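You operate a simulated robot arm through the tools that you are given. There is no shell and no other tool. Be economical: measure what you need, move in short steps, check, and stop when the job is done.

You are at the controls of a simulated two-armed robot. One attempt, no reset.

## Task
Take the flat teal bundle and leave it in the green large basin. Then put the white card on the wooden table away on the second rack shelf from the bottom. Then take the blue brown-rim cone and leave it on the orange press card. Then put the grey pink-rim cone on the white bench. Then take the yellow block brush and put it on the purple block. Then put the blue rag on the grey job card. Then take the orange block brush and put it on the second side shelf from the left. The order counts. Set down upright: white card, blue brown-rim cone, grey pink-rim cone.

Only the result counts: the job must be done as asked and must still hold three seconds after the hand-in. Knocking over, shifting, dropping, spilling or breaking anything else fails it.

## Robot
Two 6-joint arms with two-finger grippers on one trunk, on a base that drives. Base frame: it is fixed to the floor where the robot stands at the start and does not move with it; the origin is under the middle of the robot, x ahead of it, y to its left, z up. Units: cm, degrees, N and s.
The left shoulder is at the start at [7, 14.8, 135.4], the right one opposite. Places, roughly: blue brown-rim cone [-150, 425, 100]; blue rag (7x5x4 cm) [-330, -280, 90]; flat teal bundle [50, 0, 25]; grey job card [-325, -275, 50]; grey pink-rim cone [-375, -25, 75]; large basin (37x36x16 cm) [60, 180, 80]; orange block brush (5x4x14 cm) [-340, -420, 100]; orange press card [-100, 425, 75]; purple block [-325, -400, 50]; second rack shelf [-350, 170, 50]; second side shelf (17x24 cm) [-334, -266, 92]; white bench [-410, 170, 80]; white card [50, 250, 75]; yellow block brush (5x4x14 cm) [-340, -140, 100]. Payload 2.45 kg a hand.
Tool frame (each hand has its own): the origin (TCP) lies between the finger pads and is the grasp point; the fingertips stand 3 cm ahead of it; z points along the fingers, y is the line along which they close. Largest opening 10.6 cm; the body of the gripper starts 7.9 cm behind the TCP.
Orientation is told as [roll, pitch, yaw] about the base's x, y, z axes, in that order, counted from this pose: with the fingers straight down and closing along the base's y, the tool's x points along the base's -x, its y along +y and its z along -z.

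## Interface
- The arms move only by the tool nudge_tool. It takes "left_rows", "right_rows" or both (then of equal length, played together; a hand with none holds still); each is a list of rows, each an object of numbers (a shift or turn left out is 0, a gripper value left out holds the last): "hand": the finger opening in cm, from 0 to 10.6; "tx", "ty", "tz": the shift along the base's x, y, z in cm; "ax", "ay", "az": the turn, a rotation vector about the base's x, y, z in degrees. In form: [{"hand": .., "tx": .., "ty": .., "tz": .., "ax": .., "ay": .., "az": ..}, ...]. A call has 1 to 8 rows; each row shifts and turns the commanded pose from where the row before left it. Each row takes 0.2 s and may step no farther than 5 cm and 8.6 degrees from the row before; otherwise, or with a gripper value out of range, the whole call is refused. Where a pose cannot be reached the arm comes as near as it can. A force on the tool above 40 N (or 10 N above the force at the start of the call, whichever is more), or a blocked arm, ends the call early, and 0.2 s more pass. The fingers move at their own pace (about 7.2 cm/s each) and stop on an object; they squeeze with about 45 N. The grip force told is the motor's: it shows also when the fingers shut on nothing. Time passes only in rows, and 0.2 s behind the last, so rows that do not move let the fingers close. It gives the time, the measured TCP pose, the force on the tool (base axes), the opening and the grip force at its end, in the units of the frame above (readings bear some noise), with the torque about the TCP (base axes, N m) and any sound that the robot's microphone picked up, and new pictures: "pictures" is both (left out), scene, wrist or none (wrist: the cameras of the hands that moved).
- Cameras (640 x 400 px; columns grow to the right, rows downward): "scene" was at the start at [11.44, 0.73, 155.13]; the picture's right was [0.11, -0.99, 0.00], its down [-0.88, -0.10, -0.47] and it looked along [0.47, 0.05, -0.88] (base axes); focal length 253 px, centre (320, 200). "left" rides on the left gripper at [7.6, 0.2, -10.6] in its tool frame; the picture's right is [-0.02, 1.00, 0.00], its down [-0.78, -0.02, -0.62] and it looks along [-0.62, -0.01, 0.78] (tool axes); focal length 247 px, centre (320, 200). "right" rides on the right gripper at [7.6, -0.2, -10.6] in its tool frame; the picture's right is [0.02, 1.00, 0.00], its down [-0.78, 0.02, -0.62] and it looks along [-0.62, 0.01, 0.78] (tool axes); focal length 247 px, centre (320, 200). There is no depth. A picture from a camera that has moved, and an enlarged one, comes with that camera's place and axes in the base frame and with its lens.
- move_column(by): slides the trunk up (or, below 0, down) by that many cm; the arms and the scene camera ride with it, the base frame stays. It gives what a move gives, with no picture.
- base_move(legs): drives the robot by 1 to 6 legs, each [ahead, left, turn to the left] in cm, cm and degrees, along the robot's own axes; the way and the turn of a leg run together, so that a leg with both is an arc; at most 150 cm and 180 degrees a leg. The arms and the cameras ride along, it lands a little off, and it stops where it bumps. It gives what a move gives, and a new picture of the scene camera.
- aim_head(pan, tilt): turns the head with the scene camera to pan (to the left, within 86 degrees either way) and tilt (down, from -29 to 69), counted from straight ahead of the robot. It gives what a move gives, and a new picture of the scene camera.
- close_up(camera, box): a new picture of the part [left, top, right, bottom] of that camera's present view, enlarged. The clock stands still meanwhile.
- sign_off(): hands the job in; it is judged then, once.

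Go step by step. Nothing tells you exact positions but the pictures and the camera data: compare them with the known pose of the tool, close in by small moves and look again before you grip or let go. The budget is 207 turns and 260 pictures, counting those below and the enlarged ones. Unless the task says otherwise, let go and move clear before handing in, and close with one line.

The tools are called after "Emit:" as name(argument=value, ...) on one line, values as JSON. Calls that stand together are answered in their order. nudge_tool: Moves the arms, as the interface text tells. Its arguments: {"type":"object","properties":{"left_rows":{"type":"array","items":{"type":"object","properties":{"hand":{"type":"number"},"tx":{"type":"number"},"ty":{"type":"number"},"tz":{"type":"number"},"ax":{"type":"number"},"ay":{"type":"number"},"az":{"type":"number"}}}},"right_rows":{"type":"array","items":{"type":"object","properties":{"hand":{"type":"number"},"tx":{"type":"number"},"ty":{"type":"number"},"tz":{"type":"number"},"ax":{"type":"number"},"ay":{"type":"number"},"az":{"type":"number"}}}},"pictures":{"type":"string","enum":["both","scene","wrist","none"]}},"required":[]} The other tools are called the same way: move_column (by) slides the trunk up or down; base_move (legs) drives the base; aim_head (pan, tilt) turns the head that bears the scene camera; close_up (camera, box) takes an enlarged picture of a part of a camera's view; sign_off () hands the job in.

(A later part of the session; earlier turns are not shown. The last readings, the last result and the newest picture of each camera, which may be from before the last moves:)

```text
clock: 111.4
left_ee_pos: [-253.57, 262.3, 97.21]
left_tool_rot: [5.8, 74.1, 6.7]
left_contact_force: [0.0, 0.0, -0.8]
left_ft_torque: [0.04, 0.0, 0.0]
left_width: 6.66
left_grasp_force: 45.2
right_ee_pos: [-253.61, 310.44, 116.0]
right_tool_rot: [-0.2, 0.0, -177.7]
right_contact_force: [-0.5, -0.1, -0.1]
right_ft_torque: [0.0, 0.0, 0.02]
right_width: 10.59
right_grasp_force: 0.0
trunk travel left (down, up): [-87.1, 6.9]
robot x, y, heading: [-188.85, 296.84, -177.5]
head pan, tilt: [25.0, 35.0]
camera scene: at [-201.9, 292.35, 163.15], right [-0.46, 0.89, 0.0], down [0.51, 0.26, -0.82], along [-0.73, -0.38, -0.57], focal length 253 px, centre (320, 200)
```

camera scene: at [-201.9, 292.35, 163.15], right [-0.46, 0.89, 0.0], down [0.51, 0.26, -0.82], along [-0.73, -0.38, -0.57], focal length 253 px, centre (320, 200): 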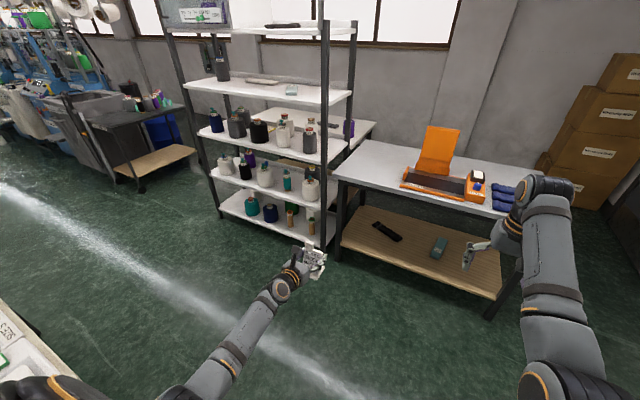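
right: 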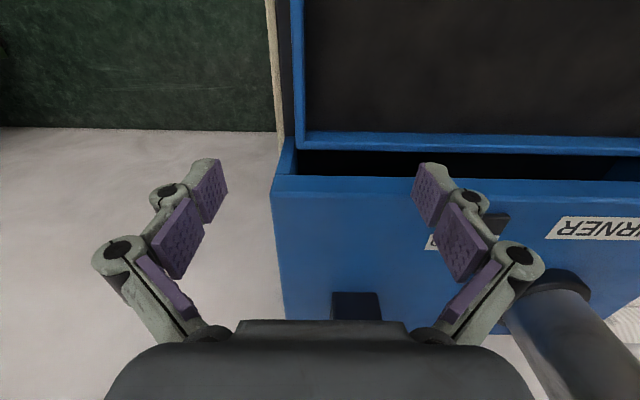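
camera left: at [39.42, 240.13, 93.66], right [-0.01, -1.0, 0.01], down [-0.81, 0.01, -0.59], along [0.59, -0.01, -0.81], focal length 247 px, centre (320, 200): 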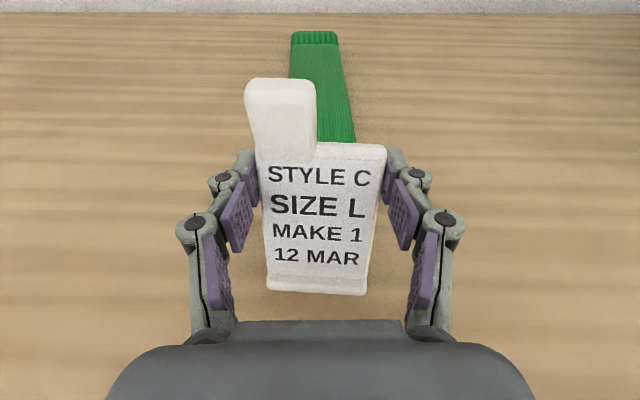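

I touched the packing table's end with the base and stopped. I move away from it, then ahead toward the rack.

Emit:
base_move(legs=[[0, -6, 0], [50, 0, -2.5], [0, 60, 0]])

Emit:
aim_head(pan=15, tilt=40)

Emit:
close_up(camera="scene", box=[160, 80, 480, 280])

```text
clock: 117.9
left_ee_pos: [-304.45, 209.66, 97.32]
left_tool_rot: [5.7, 74.2, 4.4]
left_contact_force: [-0.8, -0.1, -0.6]
left_ft_torque: [-0.01, 0.02, 0.02]
left_width: 6.62
left_grasp_force: 44.9
right_ee_pos: [-302.56, 257.62, 115.9]
right_tool_rot: [-0.1, -0.1, -179.8]
right_contact_force: [0.8, 0.4, -0.2]
right_ft_torque: [-0.04, 0.02, -0.05]
right_width: 10.6
right_grasp_force: 0.1
trunk travel left (down, up): [-87.1, 6.9]
robot x, y, heading: [-238.2, 241.42, -179.9]
head pan, tilt: [25.0, 35.0]
camera scene: at [-251.53, 237.61, 163.16], right [-0.43, 0.9, 0.0], down [0.52, 0.24, -0.82], along [-0.74, -0.35, -0.57], focal length 253 px, centre (320, 200)
```

scene: 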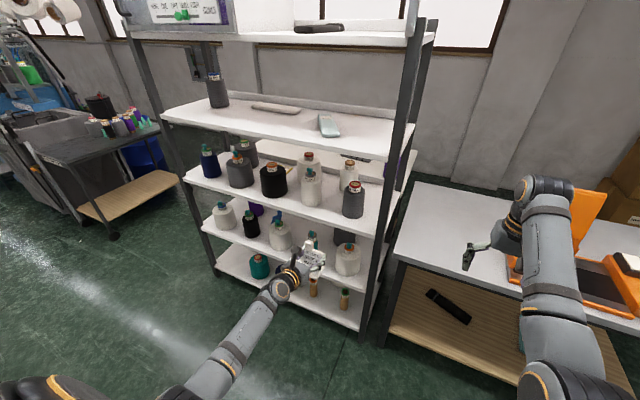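

```text
clock: 118.6
left_ee_pos: [-304.5, 209.47, 97.28]
left_tool_rot: [5.9, 74.2, 4.7]
left_contact_force: [-1.0, 0.1, -0.5]
left_ft_torque: [-0.02, -0.04, 0.01]
left_width: 6.66
left_grasp_force: 44.8
right_ee_pos: [-302.43, 257.45, 115.89]
right_tool_rot: [-0.4, 0.0, -179.9]
right_contact_force: [-0.8, -0.1, 0.5]
right_ft_torque: [-0.02, -0.01, 0.01]
right_width: 10.62
right_grasp_force: 0.0
trunk travel left (down, up): [-87.1, 6.9]
robot x, y, heading: [-238.62, 241.07, -179.6]
head pan, tilt: [15.0, 40.0]
camera scene: at [-251.77, 238.96, 162.4], right [-0.26, 0.96, 0.0], down [0.62, 0.17, -0.77], along [-0.74, -0.2, -0.64], focal length 253 px, centre (320, 200)
```

scene: 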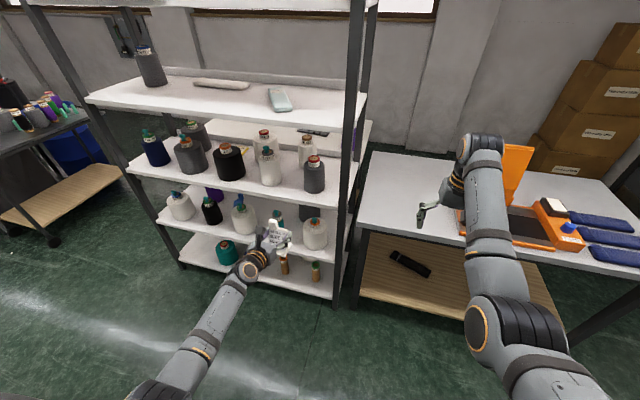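

```text
2.00 times, centred on (320, 180) of scene
camera zoom: at [-251.77, 238.96, 162.4], right [-0.26, 0.96, 0.0], down [0.62, 0.17, -0.77], along [-0.74, -0.2, -0.64], focal length 506 px, centre (320, 240)
```

zoom: 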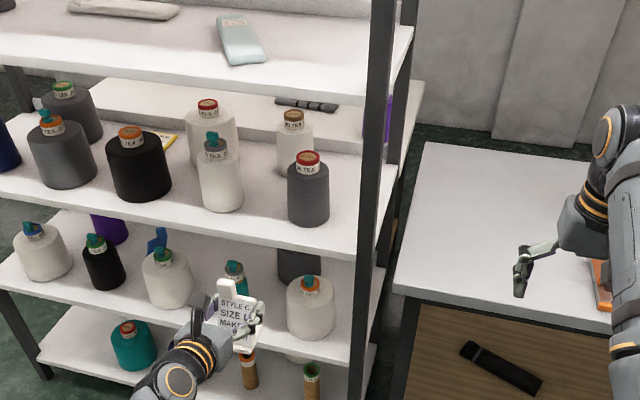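

Emit:
move_column(by=-34)

Emit:
aim_head(pan=15, tilt=40)

Emit:
close_up(camera="scene", box=[100, 40, 420, 240])

Emit:
close_up(camera="left", box=[0, 0, 640, 400])

```text
clock: 122.0
left_ee_pos: [-304.41, 209.53, 63.44]
left_tool_rot: [5.8, 74.1, 4.6]
left_contact_force: [0.1, -0.6, -1.3]
left_ft_torque: [0.02, -0.02, -0.03]
left_width: 6.64
left_grasp_force: 44.7
right_ee_pos: [-302.66, 257.45, 81.94]
right_tool_rot: [-0.1, -0.1, -179.9]
right_contact_force: [-1.6, -0.6, 0.0]
right_ft_torque: [-0.01, 0.0, 0.0]
right_width: 10.61
right_grasp_force: 0.0
trunk travel left (down, up): [-53.1, 40.9]
robot x, y, heading: [-238.76, 241.24, -179.8]
head pan, tilt: [15.0, 40.0]
```

```text
clock: 122.6
left_ee_pos: [-304.32, 209.46, 63.32]
left_tool_rot: [5.8, 74.2, 4.6]
left_contact_force: [-0.8, 0.1, -0.6]
left_ft_torque: [-0.02, 0.01, -0.06]
left_width: 6.64
left_grasp_force: 44.5
right_ee_pos: [-302.49, 257.57, 81.93]
right_tool_rot: [-0.2, 0.0, -179.9]
right_contact_force: [-0.6, -0.1, 0.0]
right_ft_torque: [0.02, 0.01, 0.0]
right_width: 10.6
right_grasp_force: 0.0
trunk travel left (down, up): [-53.1, 40.9]
robot x, y, heading: [-238.7, 241.14, -180.0]
head pan, tilt: [15.0, 40.0]
camera scene: at [-251.76, 239.01, 128.4], right [-0.26, 0.96, 0.0], down [0.62, 0.17, -0.77], along [-0.74, -0.2, -0.64], focal length 253 px, centre (320, 200)
```

scene: 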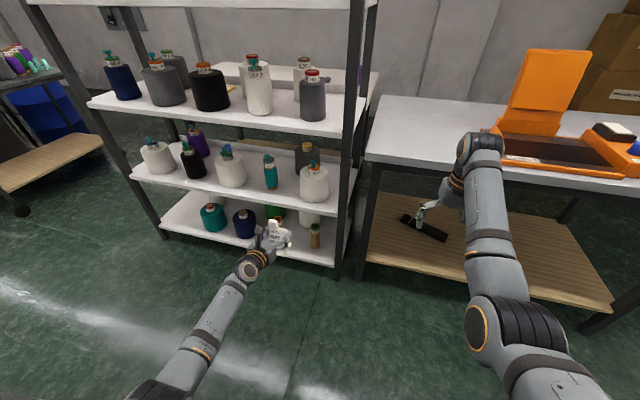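

```text
2.00 times, centred on (260, 140) of scene
camera zoom: at [-251.76, 239.01, 128.4], right [-0.26, 0.96, 0.0], down [0.62, 0.17, -0.77], along [-0.74, -0.2, -0.64], focal length 506 px, centre (440, 320)
```

zoom: 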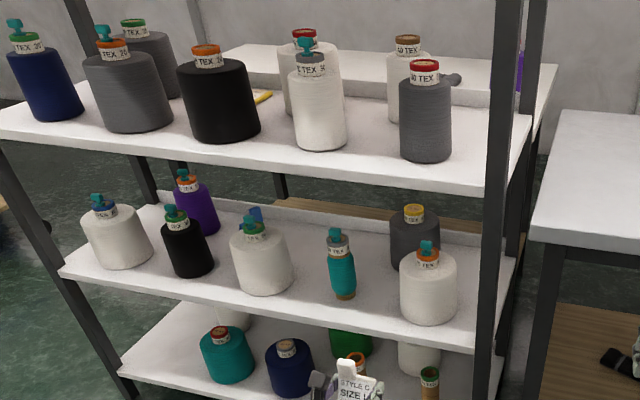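

```text
1.00 times, centred on (320, 200) of left (not enlarged: the box is as wide or as high as the picture)
camera zoom: at [-296.23, 209.12, 73.63], right [0.02, 1.0, 0.01], down [0.81, -0.02, -0.58], along [-0.58, 0.02, -0.81], focal length 247 px, centre (320, 200)
```

zoom: 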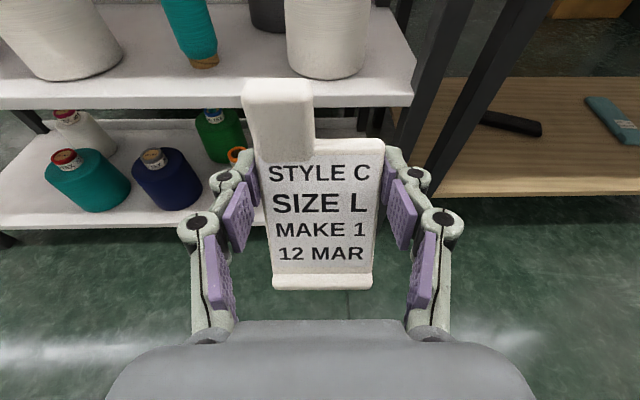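

Emit:
close_up(camera="left", box=[130, 0, 430, 187])

Emit:
close_up(camera="scene", box=[210, 130, 350, 220])

```text
2.13 times, centred on (280, 94) of left
camera zoom: at [-296.23, 209.12, 73.63], right [0.02, 1.0, 0.01], down [0.81, -0.02, -0.58], along [-0.58, 0.02, -0.81], focal length 527 px, centre (405, 427)
```

zoom: 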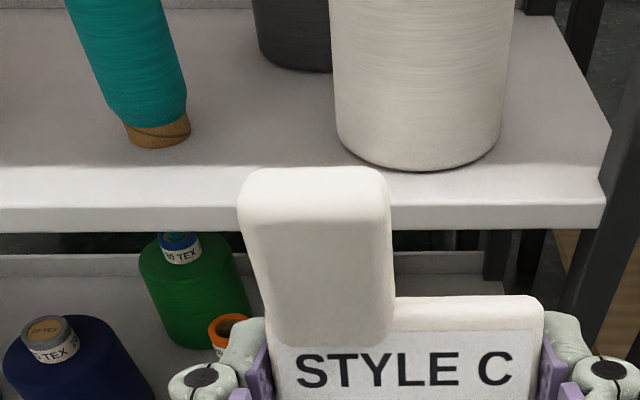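

```text
4.44 times, centred on (280, 175) of scene
camera zoom: at [-251.76, 239.01, 128.4], right [-0.26, 0.96, 0.0], down [0.62, 0.17, -0.77], along [-0.74, -0.2, -0.64], focal length 1124 px, centre (498, 311)
```

zoom: 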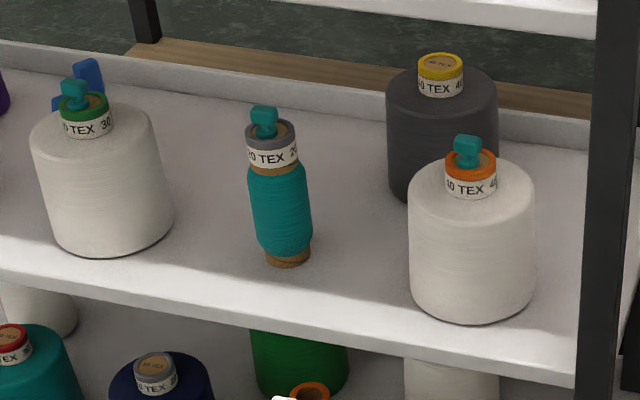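

Shelf two is at z≈50 with front edge x≈-335.4; the gap between the teal spool and right white cone is centred near y 197.7. First I pull the right hand back so that it clears the post and bench.

Emit:
nudge_tool(right_rows=[{"tx": 3, "ty": 4}, {"tx": 3, "ty": 4}, {"tx": 4, "ty": 3}, {"tx": 4, "ty": 2}], pictures="scene")

```text
clock: 123.6
left_ee_pos: [-304.45, 209.5, 63.41]
left_tool_rot: [5.7, 74.2, 4.4]
left_contact_force: [0.2, -0.1, 0.3]
left_ft_torque: [-0.01, -0.01, 0.02]
left_width: 6.65
left_grasp_force: 45.1
right_ee_pos: [-297.01, 271.6, 74.94]
right_tool_rot: [-0.2, -0.1, -179.9]
right_contact_force: [0.6, 0.5, -0.4]
right_ft_torque: [-0.02, 0.01, -0.04]
right_width: 10.59
right_grasp_force: 0.1
right hand out of reach, approached as far as the arm can: row 1, 2, 3, 4
trunk travel left (down, up): [-53.1, 40.9]
robot x, y, heading: [-238.52, 241.46, -179.5]
head pan, tilt: [15.0, 40.0]
camera scene: at [-251.7, 239.12, 128.42], right [-0.26, 0.96, 0.0], down [0.62, 0.17, -0.77], along [-0.74, -0.2, -0.64], focal length 253 px, centre (320, 200)
```

scene: 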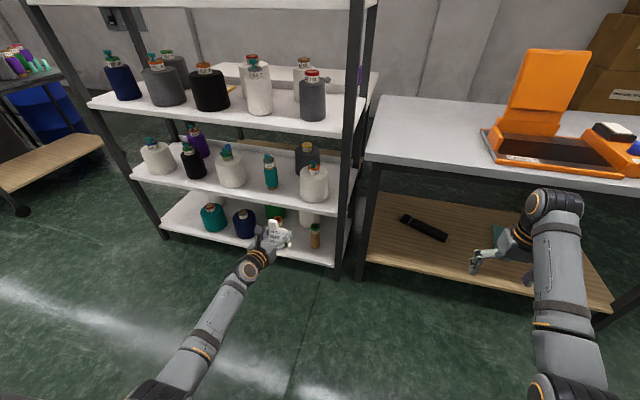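

Emit:
base_move(legs=[[0, 11.5, 0], [22, 0, 0]])

Emit:
nudge_tool(left_rows=[{}], pictures="wrist")

```text
clock: 126.1
left_ee_pos: [-326.82, 197.67, 63.24]
left_tool_rot: [5.7, 74.2, 4.6]
left_contact_force: [0.0, 0.5, -0.8]
left_ft_torque: [0.0, 0.02, -0.02]
left_width: 6.63
left_grasp_force: 45.4
right_ee_pos: [-319.61, 259.74, 74.98]
right_tool_rot: [-0.2, -0.1, -179.8]
right_contact_force: [0.5, 0.0, -0.3]
right_ft_torque: [-0.02, -0.01, -0.04]
right_width: 10.59
right_grasp_force: 0.0
trunk travel left (down, up): [-53.1, 40.9]
robot x, y, heading: [-260.89, 229.66, -179.4]
head pan, tilt: [15.0, 40.0]
camera scene: at [-274.25, 227.23, 128.39], right [-0.26, 0.96, 0.0], down [0.62, 0.17, -0.77], along [-0.74, -0.2, -0.64], focal length 253 px, centre (320, 200)
```

scene: 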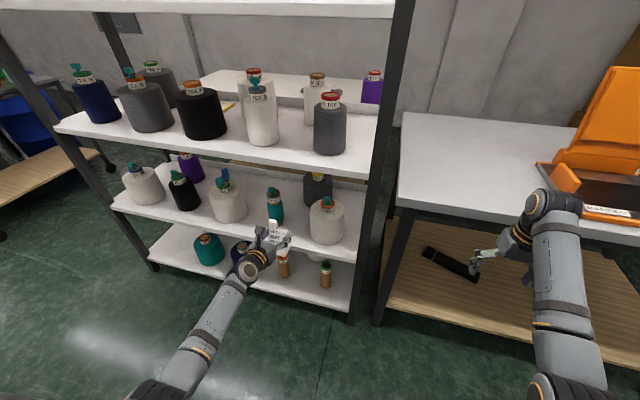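

```text
clock: 126.5
left_ee_pos: [-326.72, 197.62, 63.28]
left_tool_rot: [5.8, 74.1, 4.5]
left_contact_force: [1.2, -0.2, -1.0]
left_ft_torque: [0.01, 0.02, -0.01]
left_width: 6.62
left_grasp_force: 45.1
right_ee_pos: [-319.44, 259.59, 75.12]
right_tool_rot: [-0.1, -0.1, -179.9]
right_contact_force: [0.0, 0.0, -0.1]
right_ft_torque: [0.0, 0.01, 0.01]
right_width: 10.61
right_grasp_force: 0.0
trunk travel left (down, up): [-53.1, 40.9]
robot x, y, heading: [-261.13, 229.39, -179.7]
head pan, tilt: [15.0, 40.0]
camera left: at [-318.57, 197.28, 73.61], right [0.02, 1.0, 0.01], down [0.81, -0.01, -0.58], along [-0.58, 0.02, -0.81], focal length 247 px, centre (320, 200)
```

left: 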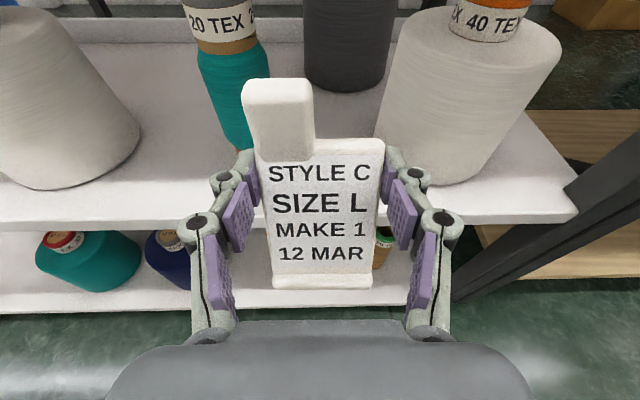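

Emit:
nudge_tool(left_rows=[{"tx": -4}, {"tx": -4}, {"tx": -3.7}, {}], pictures="both")

```text
clock: 127.5
left_ee_pos: [-337.98, 197.55, 63.83]
left_tool_rot: [5.8, 74.2, 4.7]
left_contact_force: [-0.5, -0.7, -1.3]
left_ft_torque: [0.03, 0.02, -0.01]
left_width: 6.64
left_grasp_force: 44.7
left hand out of reach, approached as far as the arm can: row 3
right_ee_pos: [-319.42, 259.75, 75.05]
right_tool_rot: [-0.1, -0.1, -179.9]
right_contact_force: [0.1, -0.5, 0.2]
right_ft_torque: [0.0, 0.0, -0.01]
right_width: 10.58
right_grasp_force: 0.0
trunk travel left (down, up): [-53.1, 40.9]
robot x, y, heading: [-260.56, 229.37, -179.8]
head pan, tilt: [15.0, 40.0]
camera scene: at [-274.09, 227.19, 128.41], right [-0.26, 0.96, 0.0], down [0.62, 0.17, -0.77], along [-0.74, -0.2, -0.64], focal length 253 px, centre (320, 200)
camera left: at [-329.86, 197.14, 74.19], right [0.02, 1.0, 0.01], down [0.81, -0.01, -0.59], along [-0.59, 0.02, -0.81], focal length 247 px, centre (320, 200)
```

scene: 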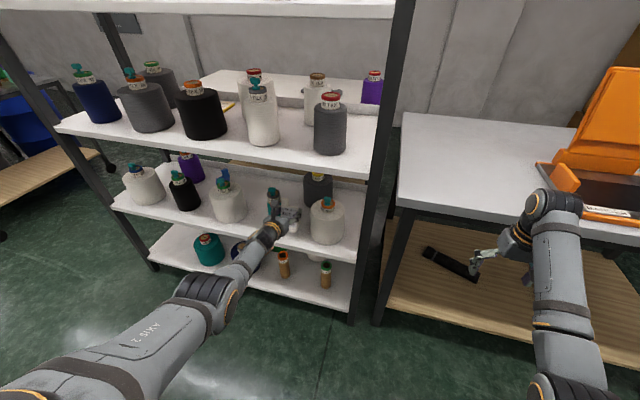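
left: 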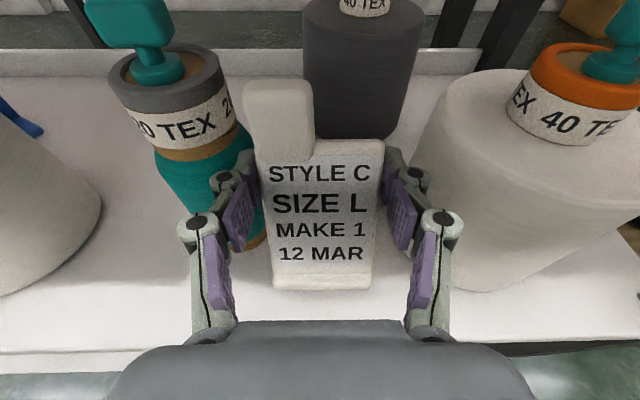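

Card is over the shelf in the gap. Shift 1 cm away from the spool, and lower by trunk to contact.

Emit:
nudge_tool(left_rows=[{"ty": 1}, {}], pictures="none")

Emit:
move_column(by=-4.5)

Emit:
nudge_tool(left_rows=[{}], pictures="wrist")

```text
clock: 128.1
left_ee_pos: [-338.05, 198.57, 63.76]
left_tool_rot: [5.7, 74.1, 4.5]
left_contact_force: [-0.4, -0.3, -0.8]
left_ft_torque: [0.02, 0.01, 0.04]
left_width: 6.65
left_grasp_force: 45.2
right_ee_pos: [-319.43, 259.77, 75.04]
right_tool_rot: [-0.1, -0.1, -179.9]
right_contact_force: [0.4, -0.7, -0.2]
right_ft_torque: [0.05, 0.06, -0.01]
right_width: 10.61
right_grasp_force: 0.2
trunk travel left (down, up): [-53.1, 40.9]
robot x, y, heading: [-260.93, 229.16, -179.4]
head pan, tilt: [15.0, 40.0]
```

```text
clock: 129.0
left_ee_pos: [-337.93, 198.45, 59.5]
left_tool_rot: [5.8, 74.3, 4.4]
left_contact_force: [-1.4, 1.1, 4.3]
left_ft_torque: [-0.14, 0.1, -0.02]
left_width: 6.62
left_grasp_force: 45.1
right_ee_pos: [-319.44, 259.71, 70.52]
right_tool_rot: [0.0, -0.1, -179.8]
right_contact_force: [-0.4, -0.2, 0.6]
right_ft_torque: [0.02, -0.02, 0.02]
right_width: 10.61
right_grasp_force: 0.1
trunk travel left (down, up): [-48.6, 45.4]
robot x, y, heading: [-260.95, 229.06, -179.7]
head pan, tilt: [15.0, 40.0]
```

```text
clock: 129.4
left_ee_pos: [-338.03, 198.48, 59.45]
left_tool_rot: [5.7, 74.3, 4.4]
left_contact_force: [-3.0, 0.2, 5.6]
left_ft_torque: [-0.21, 0.22, -0.08]
left_width: 6.65
left_grasp_force: 45.4
right_ee_pos: [-319.37, 259.71, 70.61]
right_tool_rot: [-0.2, -0.1, -179.8]
right_contact_force: [0.5, 0.3, 1.5]
right_ft_torque: [-0.02, 0.02, -0.01]
right_width: 10.61
right_grasp_force: 0.0
trunk travel left (down, up): [-48.6, 45.4]
robot x, y, heading: [-260.82, 229.2, -179.6]
head pan, tilt: [15.0, 40.0]
camera left: at [-329.86, 198.18, 69.79], right [0.02, 1.0, 0.01], down [0.81, -0.02, -0.59], along [-0.59, 0.02, -0.81], focal length 247 px, centre (320, 200)
```

left: 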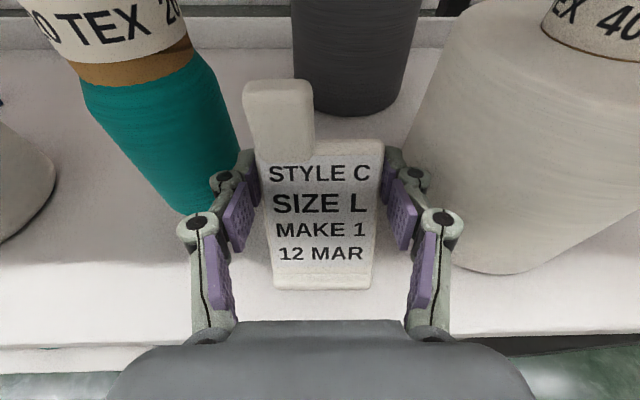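

Contact felt. Opening slightly, then withdrawing straight.

Emit:
nudge_tool(left_rows=[{"hand": 7.9}, {}, {}], pictures="wrist")

```text
clock: 130.2
left_ee_pos: [-338.11, 198.45, 59.31]
left_tool_rot: [5.8, 74.1, 4.6]
left_contact_force: [-1.6, 0.0, 0.1]
left_ft_torque: [0.0, -0.01, -0.01]
left_width: 7.91
left_grasp_force: 0.1
right_ee_pos: [-319.42, 259.69, 70.44]
right_tool_rot: [0.0, -0.2, -179.8]
right_contact_force: [-0.5, -0.6, 0.0]
right_ft_torque: [0.01, -0.02, 0.0]
right_width: 10.61
right_grasp_force: 0.0
trunk travel left (down, up): [-48.6, 45.4]
robot x, y, heading: [-260.6, 228.79, -179.5]
head pan, tilt: [15.0, 40.0]
camera left: at [-329.86, 198.15, 69.63], right [0.02, 1.0, 0.01], down [0.81, -0.01, -0.58], along [-0.58, 0.02, -0.81], focal length 247 px, centre (320, 200)
```

left: 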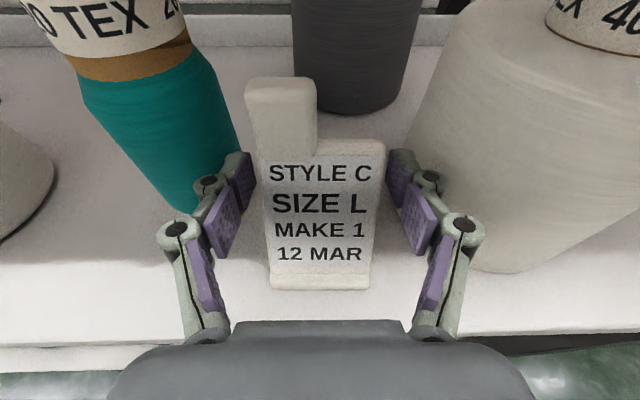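

Emit:
nudge_tool(left_rows=[{"tx": 3}, {"tx": 4}, {"tx": 4}], pictures="wrist")

Emit:
base_move(legs=[[-40, 0, 0]])

Emit:
move_column(by=38)

```text
clock: 131.0
left_ee_pos: [-327.05, 198.7, 59.39]
left_tool_rot: [5.8, 74.2, 4.5]
left_contact_force: [-0.3, 0.5, 0.2]
left_ft_torque: [0.0, 0.0, 0.0]
left_width: 7.91
left_grasp_force: 0.0
right_ee_pos: [-319.5, 259.62, 70.56]
right_tool_rot: [-0.1, -0.2, -179.8]
right_contact_force: [0.2, 0.0, -0.3]
right_ft_torque: [-0.03, -0.01, 0.01]
right_width: 10.61
right_grasp_force: 0.0
trunk travel left (down, up): [-48.6, 45.4]
robot x, y, heading: [-261.35, 229.27, -179.8]
head pan, tilt: [15.0, 40.0]
camera left: at [-318.89, 198.25, 69.72], right [0.02, 1.0, 0.01], down [0.81, -0.02, -0.59], along [-0.59, 0.02, -0.81], focal length 247 px, centre (320, 200)
```

left: 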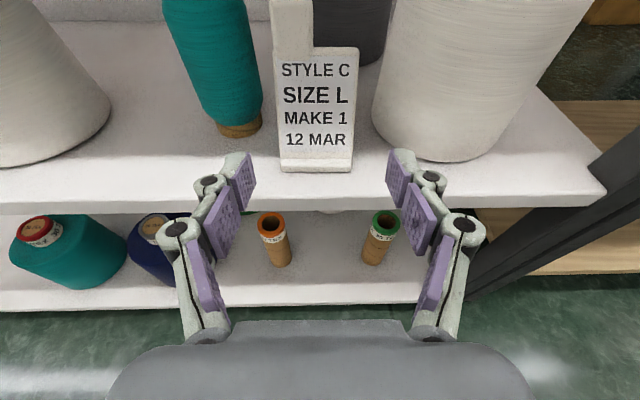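

```text
clock: 133.5
left_ee_pos: [-287.45, 199.12, 59.38]
left_tool_rot: [5.8, 74.1, 4.3]
left_contact_force: [-0.2, 0.6, 0.4]
left_ft_torque: [0.04, -0.01, -0.03]
left_width: 7.88
left_grasp_force: 0.1
right_ee_pos: [-279.31, 260.09, 70.56]
right_tool_rot: [0.0, -0.3, 179.8]
right_contact_force: [0.5, 0.2, -0.1]
right_ft_torque: [0.01, 0.03, -0.01]
right_width: 10.61
right_grasp_force: 0.0
trunk travel left (down, up): [-48.6, 45.4]
robot x, y, heading: [-221.01, 229.81, -179.8]
head pan, tilt: [15.0, 40.0]
camera scene: at [-234.12, 227.42, 123.91], right [-0.26, 0.97, 0.0], down [0.62, 0.17, -0.77], along [-0.74, -0.2, -0.64], focal length 253 px, centre (320, 200)
```

scene: 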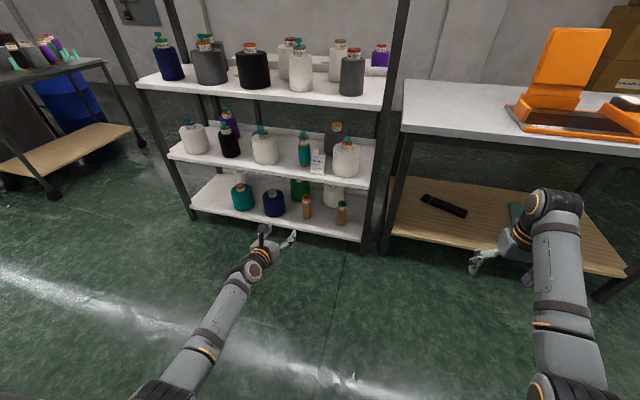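

```text
clock: 137.1
left_ee_pos: [-287.32, 199.01, 97.37]
left_tool_rot: [5.8, 74.0, 4.3]
left_contact_force: [0.3, 1.0, -0.7]
left_ft_torque: [0.0, -0.04, 0.02]
left_width: 7.91
left_grasp_force: 0.1
right_ee_pos: [-279.34, 260.22, 108.56]
right_tool_rot: [-0.1, -0.2, 180.0]
right_contact_force: [0.3, 0.3, 0.7]
right_ft_torque: [0.03, 0.0, -0.03]
right_width: 10.59
right_grasp_force: 0.0
trunk travel left (down, up): [-86.6, 7.4]
robot x, y, heading: [-221.02, 229.48, -180.1]
head pan, tilt: [15.0, 40.0]
```

White card stands on the second shelf. Next the blue brown-rim cone on the blue table: I drive back to the aisle and face that table.

Emit:
base_move(legs=[[0, -80, 0], [0, 0, -90], [0, -60, 0]])

Emit:
aim_head(pan=0, tilt=40)

```text
clock: 148.1
left_ee_pos: [-194.88, 375.82, 97.31]
left_tool_rot: [6.0, 74.1, -83.5]
left_contact_force: [-0.3, 0.2, -1.0]
left_ft_torque: [-0.01, 0.02, 0.02]
left_width: 7.9
left_grasp_force: 0.1
right_ee_pos: [-133.42, 369.99, 108.51]
right_tool_rot: [-0.2, -0.1, 91.9]
right_contact_force: [-1.0, -0.4, 0.0]
right_ft_torque: [0.01, -0.01, 0.03]
right_width: 10.57
right_grasp_force: 0.0
trunk travel left (down, up): [-86.6, 7.4]
robot x, y, heading: [-161.72, 310.73, 92.3]
head pan, tilt: [15.0, 40.0]
camera scene: at [-164.54, 323.67, 161.9], right [0.96, 0.29, 0.0], down [0.19, -0.61, -0.77], along [-0.23, 0.73, -0.64], focal length 253 px, centre (320, 200)
```

scene: 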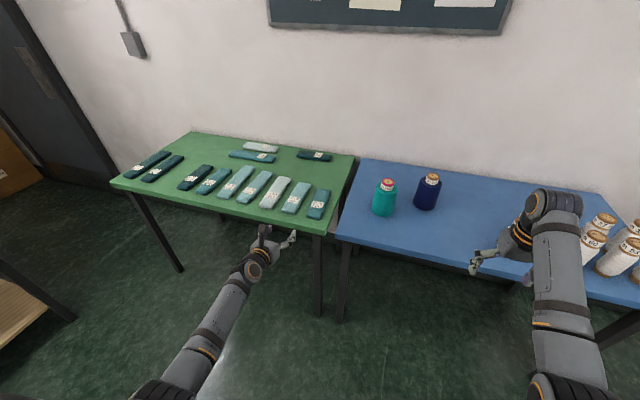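

```text
clock: 148.8
left_ee_pos: [-194.73, 375.77, 97.32]
left_tool_rot: [5.7, 74.2, -83.7]
left_contact_force: [0.3, -0.4, -0.2]
left_ft_torque: [-0.03, -0.02, -0.04]
left_width: 7.93
left_grasp_force: 0.0
right_ee_pos: [-133.3, 369.99, 108.48]
right_tool_rot: [-0.2, 0.0, 92.0]
right_contact_force: [0.2, 0.8, 0.0]
right_ft_torque: [-0.01, 0.02, 0.01]
right_width: 10.62
right_grasp_force: 0.1
trunk travel left (down, up): [-86.6, 7.4]
robot x, y, heading: [-161.36, 310.57, 92.1]
head pan, tilt: [0.0, 40.0]
camera scene: at [-162.19, 324.05, 161.9], right [1.0, 0.04, 0.0], down [0.02, -0.64, -0.77], along [-0.03, 0.77, -0.64], focal length 253 px, centre (320, 200)
```

scene: 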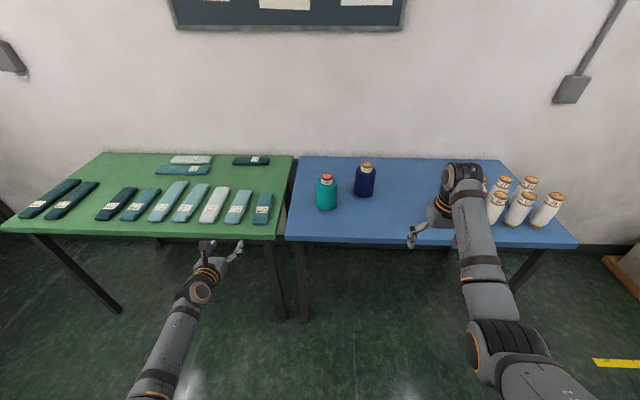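

Emit:
base_move(legs=[[28, 14, -2]])

Emit:
aim_head(pan=-15, tilt=45)

Emit:
close_up(camera="right", box=[0, 0, 640, 400])

```text
clock: 150.9
left_ee_pos: [-206.77, 405.04, 97.41]
left_tool_rot: [5.7, 74.2, -85.9]
left_contact_force: [0.6, 0.5, 0.4]
left_ft_torque: [-0.01, 0.03, 0.0]
left_width: 7.89
left_grasp_force: 0.0
right_ee_pos: [-145.61, 397.18, 108.58]
right_tool_rot: [-0.1, -0.2, 89.8]
right_contact_force: [0.6, 0.5, 0.0]
right_ft_torque: [0.04, -0.01, 0.04]
right_width: 10.6
right_grasp_force: 0.2
trunk travel left (down, up): [-86.6, 7.4]
robot x, y, heading: [-176.06, 339.04, 89.9]
head pan, tilt: [0.0, 40.0]
camera scene: at [-176.16, 352.09, 161.92], right [1.0, 0.0, 0.0], down [0.0, -0.64, -0.77], along [0.0, 0.77, -0.64], focal length 253 px, centre (320, 200)
```

scene: 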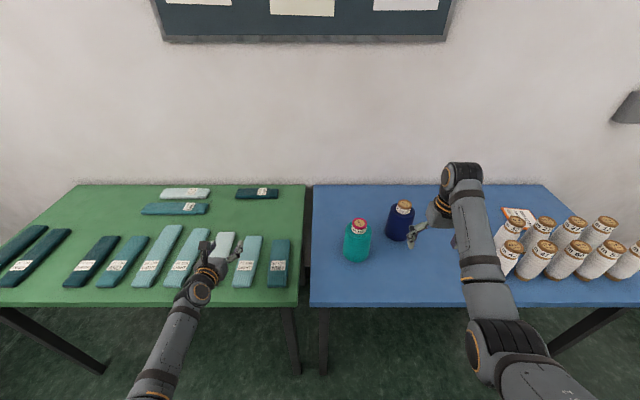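

```text
clock: 151.7
left_ee_pos: [-206.93, 405.27, 97.24]
left_tool_rot: [5.8, 74.1, -85.7]
left_contact_force: [-1.3, -0.5, 0.2]
left_ft_torque: [0.01, -0.01, -0.03]
left_width: 7.88
left_grasp_force: 0.1
right_ee_pos: [-145.62, 397.18, 108.52]
right_tool_rot: [-0.1, -0.1, 89.8]
right_contact_force: [-0.3, -0.3, -0.4]
right_ft_torque: [-0.01, -0.02, 0.01]
right_width: 10.62
right_grasp_force: 0.1
trunk travel left (down, up): [-86.6, 7.4]
robot x, y, heading: [-176.13, 338.79, 89.9]
head pan, tilt: [-15.0, 45.0]
camera scene: at [-174.18, 351.72, 161.17], right [0.97, -0.26, 0.0], down [-0.18, -0.68, -0.71], along [0.18, 0.68, -0.71], focal length 253 px, centre (320, 200)
```

scene: 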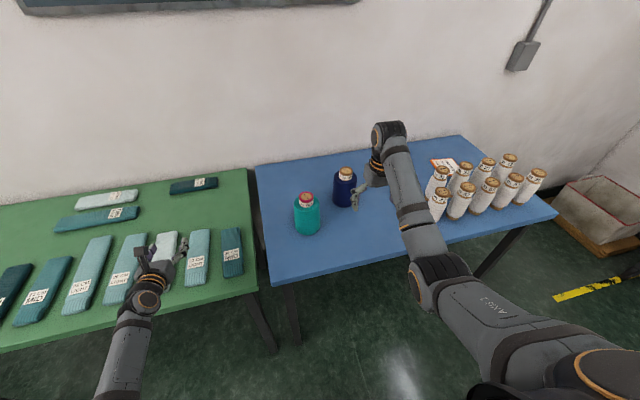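

```text
1.00 times, centred on (320, 200) of right (not enlarged: the box is as wide or as high as the picture)
camera zoom: at [-145.59, 389.52, 119.03], right [-1.0, -0.02, 0.0], down [-0.02, 0.78, 0.62], along [-0.01, 0.62, -0.78], focal length 247 px, centre (320, 200)
```

zoom: 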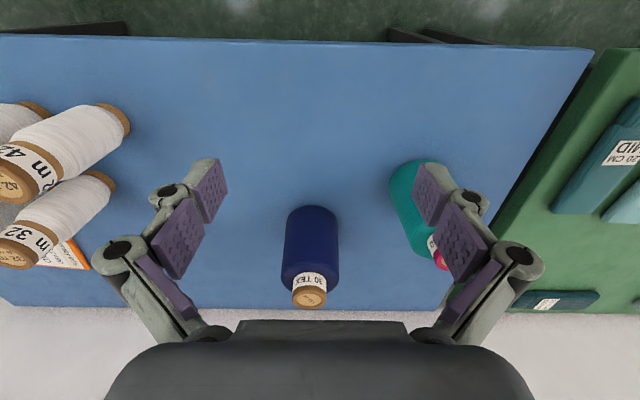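

Emit:
close_up(camera="scene", box=[380, 120, 560, 235])

Emit:
close_up(camera="right", box=[0, 80, 400, 330])

```text
3.48 times, centred on (470, 178) of scene
camera zoom: at [-174.18, 351.72, 161.17], right [0.97, -0.26, 0.0], down [-0.18, -0.68, -0.71], along [0.18, 0.68, -0.71], focal length 880 px, centre (-202, 278)
```

zoom: 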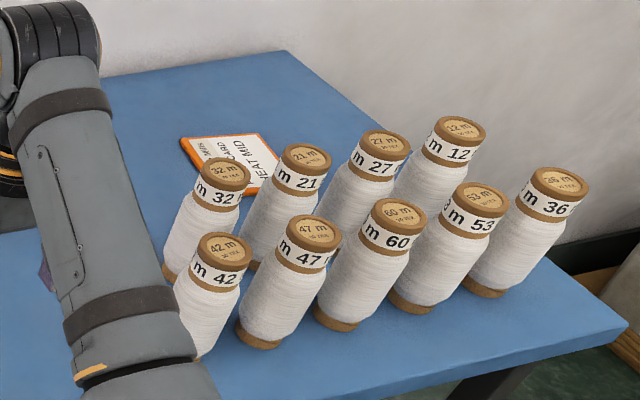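

```text
1.60 times, centred on (200, 205) of right
camera zoom: at [-145.59, 389.52, 119.03], right [-1.0, -0.02, 0.0], down [-0.02, 0.78, 0.62], along [-0.01, 0.62, -0.78], focal length 395 px, centre (512, 192)
```

zoom: 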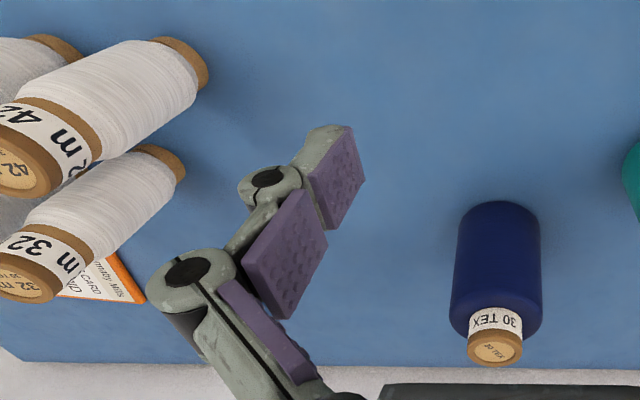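

The orange press card lies flat behind the white cones, near [-78, 441]. The left hand (camera on top, pointing forward) suits this; I'll bring it to about 45° tilt and move opposite the navy brown-rim cone at about [-143, 431].

Emit:
base_move(legs=[[-10, 0, 0], [0, -64, 0]])

Emit:
nudge_tool(left_rows=[{"ax": -8, "hand": 10.6}, {"ax": -8}, {"ax": -8}, {"ax": -5}, {}], pictures="both")

```text
clock: 156.1
left_ee_pos: [-142.79, 395.02, 97.25]
left_tool_rot: [5.9, 74.1, -85.6]
left_contact_force: [0.2, 0.3, 0.9]
left_ft_torque: [0.02, -0.03, 0.0]
left_width: 7.91
left_grasp_force: 0.0
right_ee_pos: [-81.64, 386.88, 108.57]
right_tool_rot: [-0.2, -0.1, 89.9]
right_contact_force: [0.3, -0.1, -0.4]
right_ft_torque: [-0.04, -0.02, 0.03]
right_width: 10.6
right_grasp_force: 0.1
trunk travel left (down, up): [-86.6, 7.4]
robot x, y, heading: [-112.19, 328.45, 90.0]
head pan, tilt: [-15.0, 45.0]
camera scene: at [-110.14, 341.48, 161.18], right [0.97, -0.26, 0.0], down [-0.18, -0.68, -0.71], along [0.18, 0.68, -0.71], focal length 253 px, centre (320, 200)
```

scene: 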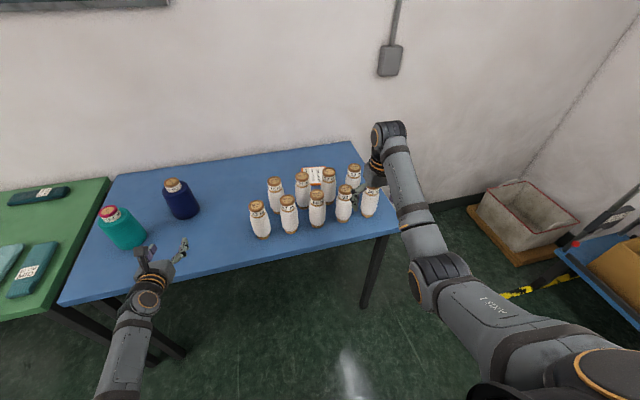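

```text
clock: 157.2
left_ee_pos: [-143.48, 395.88, 96.33]
left_tool_rot: [2.9, 45.1, -88.8]
left_contact_force: [0.2, -0.2, 0.4]
left_ft_torque: [-0.04, 0.01, -0.04]
left_width: 10.6
left_grasp_force: 0.0
left hand out of reach, approached as far as the arm can: row 3, 4
right_ee_pos: [-81.57, 386.96, 108.59]
right_tool_rot: [-0.1, -0.1, 89.8]
right_contact_force: [0.9, -0.4, 0.1]
right_ft_torque: [0.0, 0.03, -0.04]
right_width: 10.59
right_grasp_force: 0.1
trunk travel left (down, up): [-86.6, 7.4]
robot x, y, heading: [-112.02, 328.59, 90.0]
head pan, tilt: [-15.0, 45.0]
camera scene: at [-110.04, 341.4, 161.19], right [0.97, -0.26, 0.0], down [-0.18, -0.68, -0.71], along [0.18, 0.68, -0.71], focal length 253 px, centre (320, 200)
camera left: at [-143.99, 393.79, 109.31], right [1.0, -0.03, 0.02], down [-0.03, -0.99, -0.12], along [0.02, 0.12, -0.99], focal length 247 px, centre (320, 200)
```

scene: 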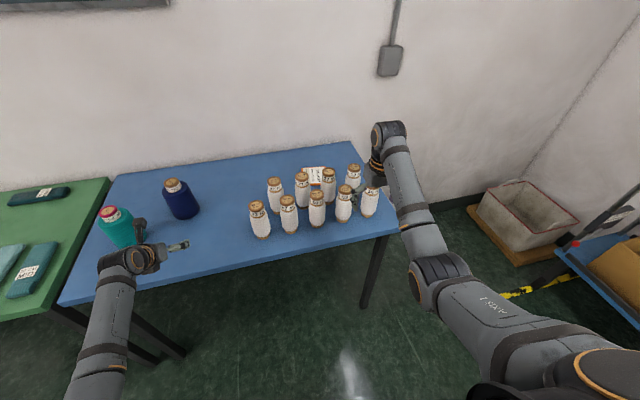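
left: 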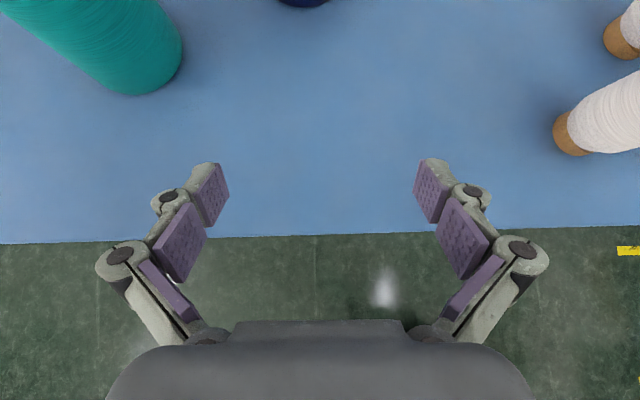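

Emit:
base_move(legs=[[24, 0, 0]])

Emit:
nudge_tool(left_rows=[{}], pictures="wrist")

```text
clock: 159.0
left_ee_pos: [-143.94, 419.77, 96.34]
left_tool_rot: [2.8, 45.3, -88.7]
left_contact_force: [-0.1, -0.8, 0.4]
left_ft_torque: [0.01, -0.03, -0.01]
left_width: 10.58
left_grasp_force: 0.0
right_ee_pos: [-81.82, 410.81, 108.61]
right_tool_rot: [-0.1, -0.3, 90.0]
right_contact_force: [-0.1, 0.3, -0.5]
right_ft_torque: [0.04, 0.01, 0.0]
right_width: 10.6
right_grasp_force: 0.2
trunk travel left (down, up): [-86.6, 7.4]
robot x, y, heading: [-112.1, 352.32, 90.3]
head pan, tilt: [-15.0, 45.0]
camera scene: at [-110.11, 365.09, 161.2], right [0.97, -0.26, 0.0], down [-0.18, -0.68, -0.71], along [0.18, 0.68, -0.71], focal length 253 px, centre (320, 200)
```

scene: 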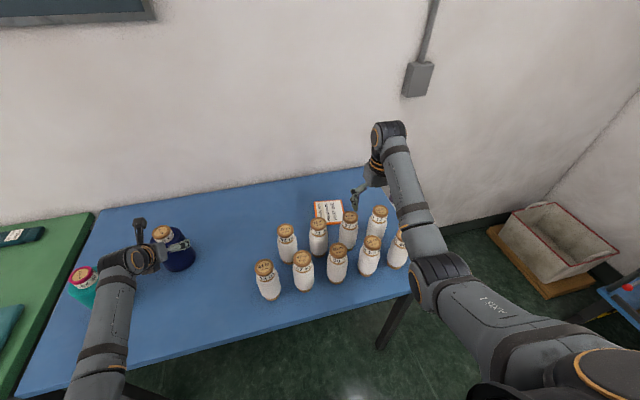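

```text
clock: 159.4
left_ee_pos: [-143.93, 419.68, 96.33]
left_tool_rot: [2.9, 45.1, -88.7]
left_contact_force: [0.5, -0.5, -0.4]
left_ft_torque: [0.0, 0.02, 0.03]
left_width: 10.58
left_grasp_force: 0.0
right_ee_pos: [-81.81, 410.86, 108.6]
right_tool_rot: [-0.1, -0.1, 90.0]
right_contact_force: [0.1, 0.0, 0.1]
right_ft_torque: [0.01, -0.01, 0.0]
right_width: 10.59
right_grasp_force: 0.0
trunk travel left (down, up): [-86.6, 7.4]
robot x, y, heading: [-112.5, 352.66, 90.2]
head pan, tilt: [-15.0, 45.0]
camera left: at [-144.21, 417.48, 109.32], right [1.0, -0.03, 0.02], down [-0.03, -0.99, -0.12], along [0.02, 0.12, -0.99], focal length 247 px, centre (320, 200)
```

left: 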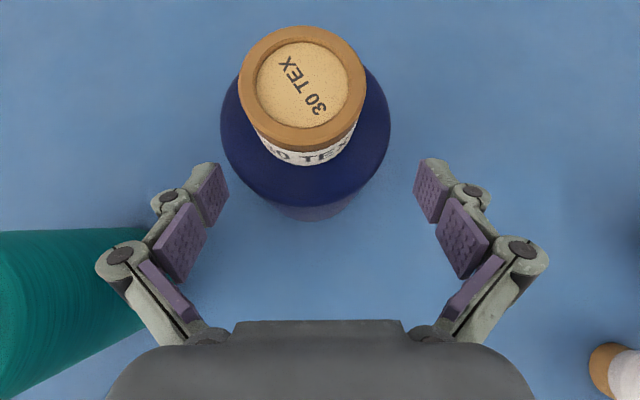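

The views triangulate to a rim top at about z 99.7, y 423, so the blue table is at about z 84. I'll raise the hand before going in.

Emit:
move_column(by=6.5)

Emit:
nudge_tool(left_rows=[{}], pictures="both")

```text
clock: 160.5
left_ee_pos: [-143.81, 419.97, 102.67]
left_tool_rot: [2.9, 45.1, -88.7]
left_contact_force: [-0.2, -0.1, 0.0]
left_ft_torque: [-0.01, 0.0, -0.02]
left_width: 10.61
left_grasp_force: 0.2
right_ee_pos: [-81.69, 410.9, 115.0]
right_tool_rot: [-0.1, -0.1, 89.9]
right_contact_force: [0.8, -0.3, 0.4]
right_ft_torque: [0.0, 0.02, -0.01]
right_width: 10.61
right_grasp_force: 0.0
trunk travel left (down, up): [-93.1, 0.9]
robot x, y, heading: [-112.04, 352.35, 90.2]
head pan, tilt: [-15.0, 45.0]
```

```text
clock: 160.9
left_ee_pos: [-143.85, 419.9, 102.67]
left_tool_rot: [2.9, 45.2, -88.7]
left_contact_force: [-0.6, 0.3, 0.1]
left_ft_torque: [-0.03, -0.01, 0.03]
left_width: 10.57
left_grasp_force: 0.0
right_ee_pos: [-81.86, 411.02, 114.91]
right_tool_rot: [-0.1, -0.1, 90.0]
right_contact_force: [0.1, 0.2, 0.5]
right_ft_torque: [-0.02, -0.02, 0.03]
right_width: 10.58
right_grasp_force: 0.0
trunk travel left (down, up): [-93.1, 0.9]
robot x, y, heading: [-112.39, 352.61, 90.4]
head pan, tilt: [-15.0, 45.0]
camera scene: at [-110.11, 365.27, 167.68], right [0.97, -0.26, 0.0], down [-0.18, -0.68, -0.71], along [0.18, 0.68, -0.71], focal length 253 px, centre (320, 200)
camera left: at [-144.21, 417.53, 115.79], right [1.0, -0.03, 0.02], down [-0.03, -0.99, -0.12], along [0.02, 0.12, -0.99], focal length 247 px, centre (320, 200)
```

scene: 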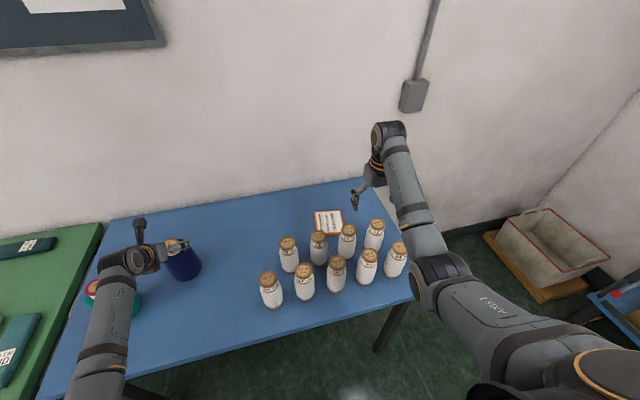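
left: 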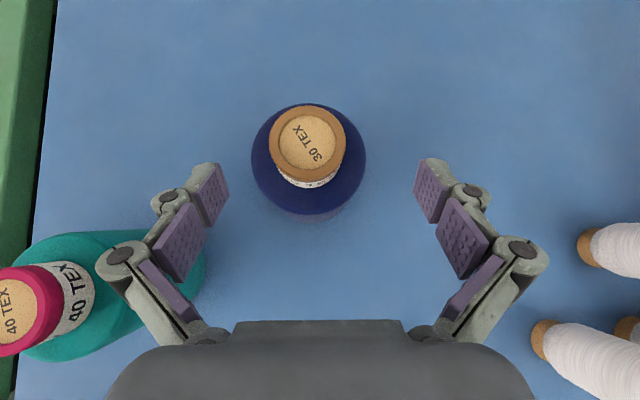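

Rim at [-144.5, 423, 100], about 4.8 cm wide. Moving in over the neck.

Emit:
nudge_tool(left_rows=[{"ty": 3.1, "tx": -0.6}, {"tz": -2}, {"tz": -1.6}, {}], pictures="wrist")

```text
clock: 161.9
left_ee_pos: [-144.57, 422.96, 99.35]
left_tool_rot: [2.8, 45.2, -88.7]
left_contact_force: [0.0, 0.0, -0.3]
left_ft_torque: [0.0, 0.03, -0.01]
left_width: 10.62
left_grasp_force: 0.1
right_ee_pos: [-81.76, 410.95, 114.93]
right_tool_rot: [-0.1, -0.1, 90.0]
right_contact_force: [0.3, 0.3, 0.6]
right_ft_torque: [-0.03, 0.04, -0.01]
right_width: 10.59
right_grasp_force: 0.1
trunk travel left (down, up): [-93.1, 0.9]
robot x, y, heading: [-112.09, 352.27, 90.3]
head pan, tilt: [-15.0, 45.0]
camera left: at [-144.81, 420.74, 112.17], right [1.0, -0.03, 0.02], down [-0.03, -0.99, -0.12], along [0.02, 0.12, -0.99], focal length 247 px, centre (320, 200)
```

left: 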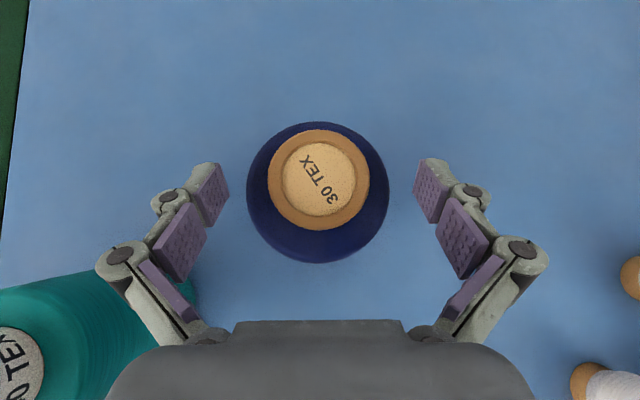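

Emit:
nudge_tool(left_rows=[{"tz": -1.0}, {"hand": 3}, {}, {}, {}, {}], pictures="wrist")

```text
clock: 163.3
left_ee_pos: [-144.55, 422.96, 98.38]
left_tool_rot: [2.9, 45.3, -88.8]
left_contact_force: [-3.0, 1.7, 4.7]
left_ft_torque: [0.22, 0.06, 0.09]
left_width: 9.08
left_grasp_force: 45.3
right_ee_pos: [-81.83, 410.86, 115.05]
right_tool_rot: [-0.1, -0.1, 90.1]
right_contact_force: [0.0, 0.4, -0.6]
right_ft_torque: [0.0, 0.01, 0.01]
right_width: 10.61
right_grasp_force: 0.1
trunk travel left (down, up): [-93.1, 0.9]
robot x, y, heading: [-112.64, 352.47, 90.4]
head pan, tilt: [-15.0, 45.0]
camera left: at [-144.8, 420.67, 111.29], right [1.0, -0.03, 0.02], down [-0.03, -0.99, -0.12], along [0.02, 0.12, -0.99], focal length 247 px, centre (320, 200)
```

left: 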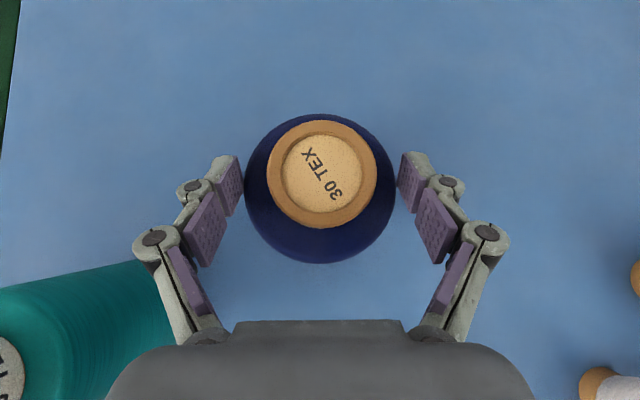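

The fingers met the body's shoulder. I'd rather hold the neck: open, rise 1.5 cm, back 0.8 cm, and close again.

Emit:
nudge_tool(left_rows=[{"hand": 10.6}, {}, {"tz": 1.5}, {"ty": -0.8}, {"hand": 3}, {}, {}, {}], pictures="none")

Emit:
nudge_tool(left_rows=[{}, {}], pictures="wrist")

```text
clock: 165.1
left_ee_pos: [-144.43, 422.18, 99.9]
left_tool_rot: [2.8, 45.4, -88.7]
left_contact_force: [-2.2, 2.3, 6.7]
left_ft_torque: [0.4, 0.78, -0.07]
left_width: 4.87
left_grasp_force: 44.6
right_ee_pos: [-81.78, 410.83, 115.16]
right_tool_rot: [0.0, -0.1, 90.1]
right_contact_force: [1.0, 1.0, 0.5]
right_ft_torque: [-0.02, 0.01, 0.0]
right_width: 10.61
right_grasp_force: 0.0
trunk travel left (down, up): [-93.1, 0.9]
robot x, y, heading: [-112.62, 352.3, 90.1]
head pan, tilt: [-15.0, 45.0]
```

```text
clock: 165.7
left_ee_pos: [-144.4, 421.99, 99.78]
left_tool_rot: [2.9, 45.5, -88.9]
left_contact_force: [-3.3, 4.3, 9.0]
left_ft_torque: [0.74, 1.06, -0.16]
left_width: 4.85
left_grasp_force: 45.1
right_ee_pos: [-81.74, 410.73, 114.9]
right_tool_rot: [0.0, -0.1, 89.9]
right_contact_force: [0.5, 0.3, -0.3]
right_ft_torque: [0.03, 0.0, 0.02]
right_width: 10.59
right_grasp_force: 0.1
trunk travel left (down, up): [-93.1, 0.9]
robot x, y, heading: [-112.22, 352.26, 90.2]
head pan, tilt: [-15.0, 45.0]
camera left: at [-144.76, 419.79, 112.9], right [1.0, -0.03, 0.02], down [-0.03, -0.99, -0.12], along [0.02, 0.12, -0.99], focal length 247 px, centre (320, 200)
```

left: 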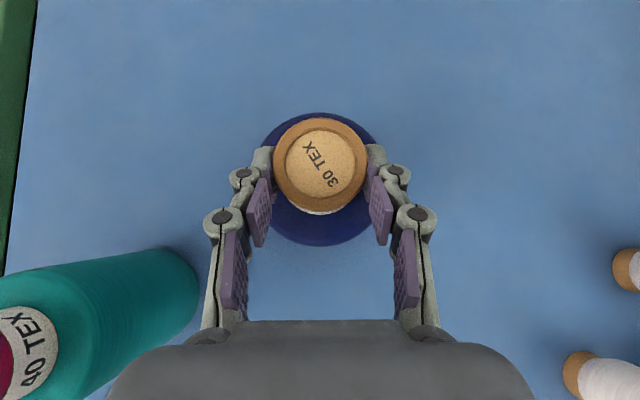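

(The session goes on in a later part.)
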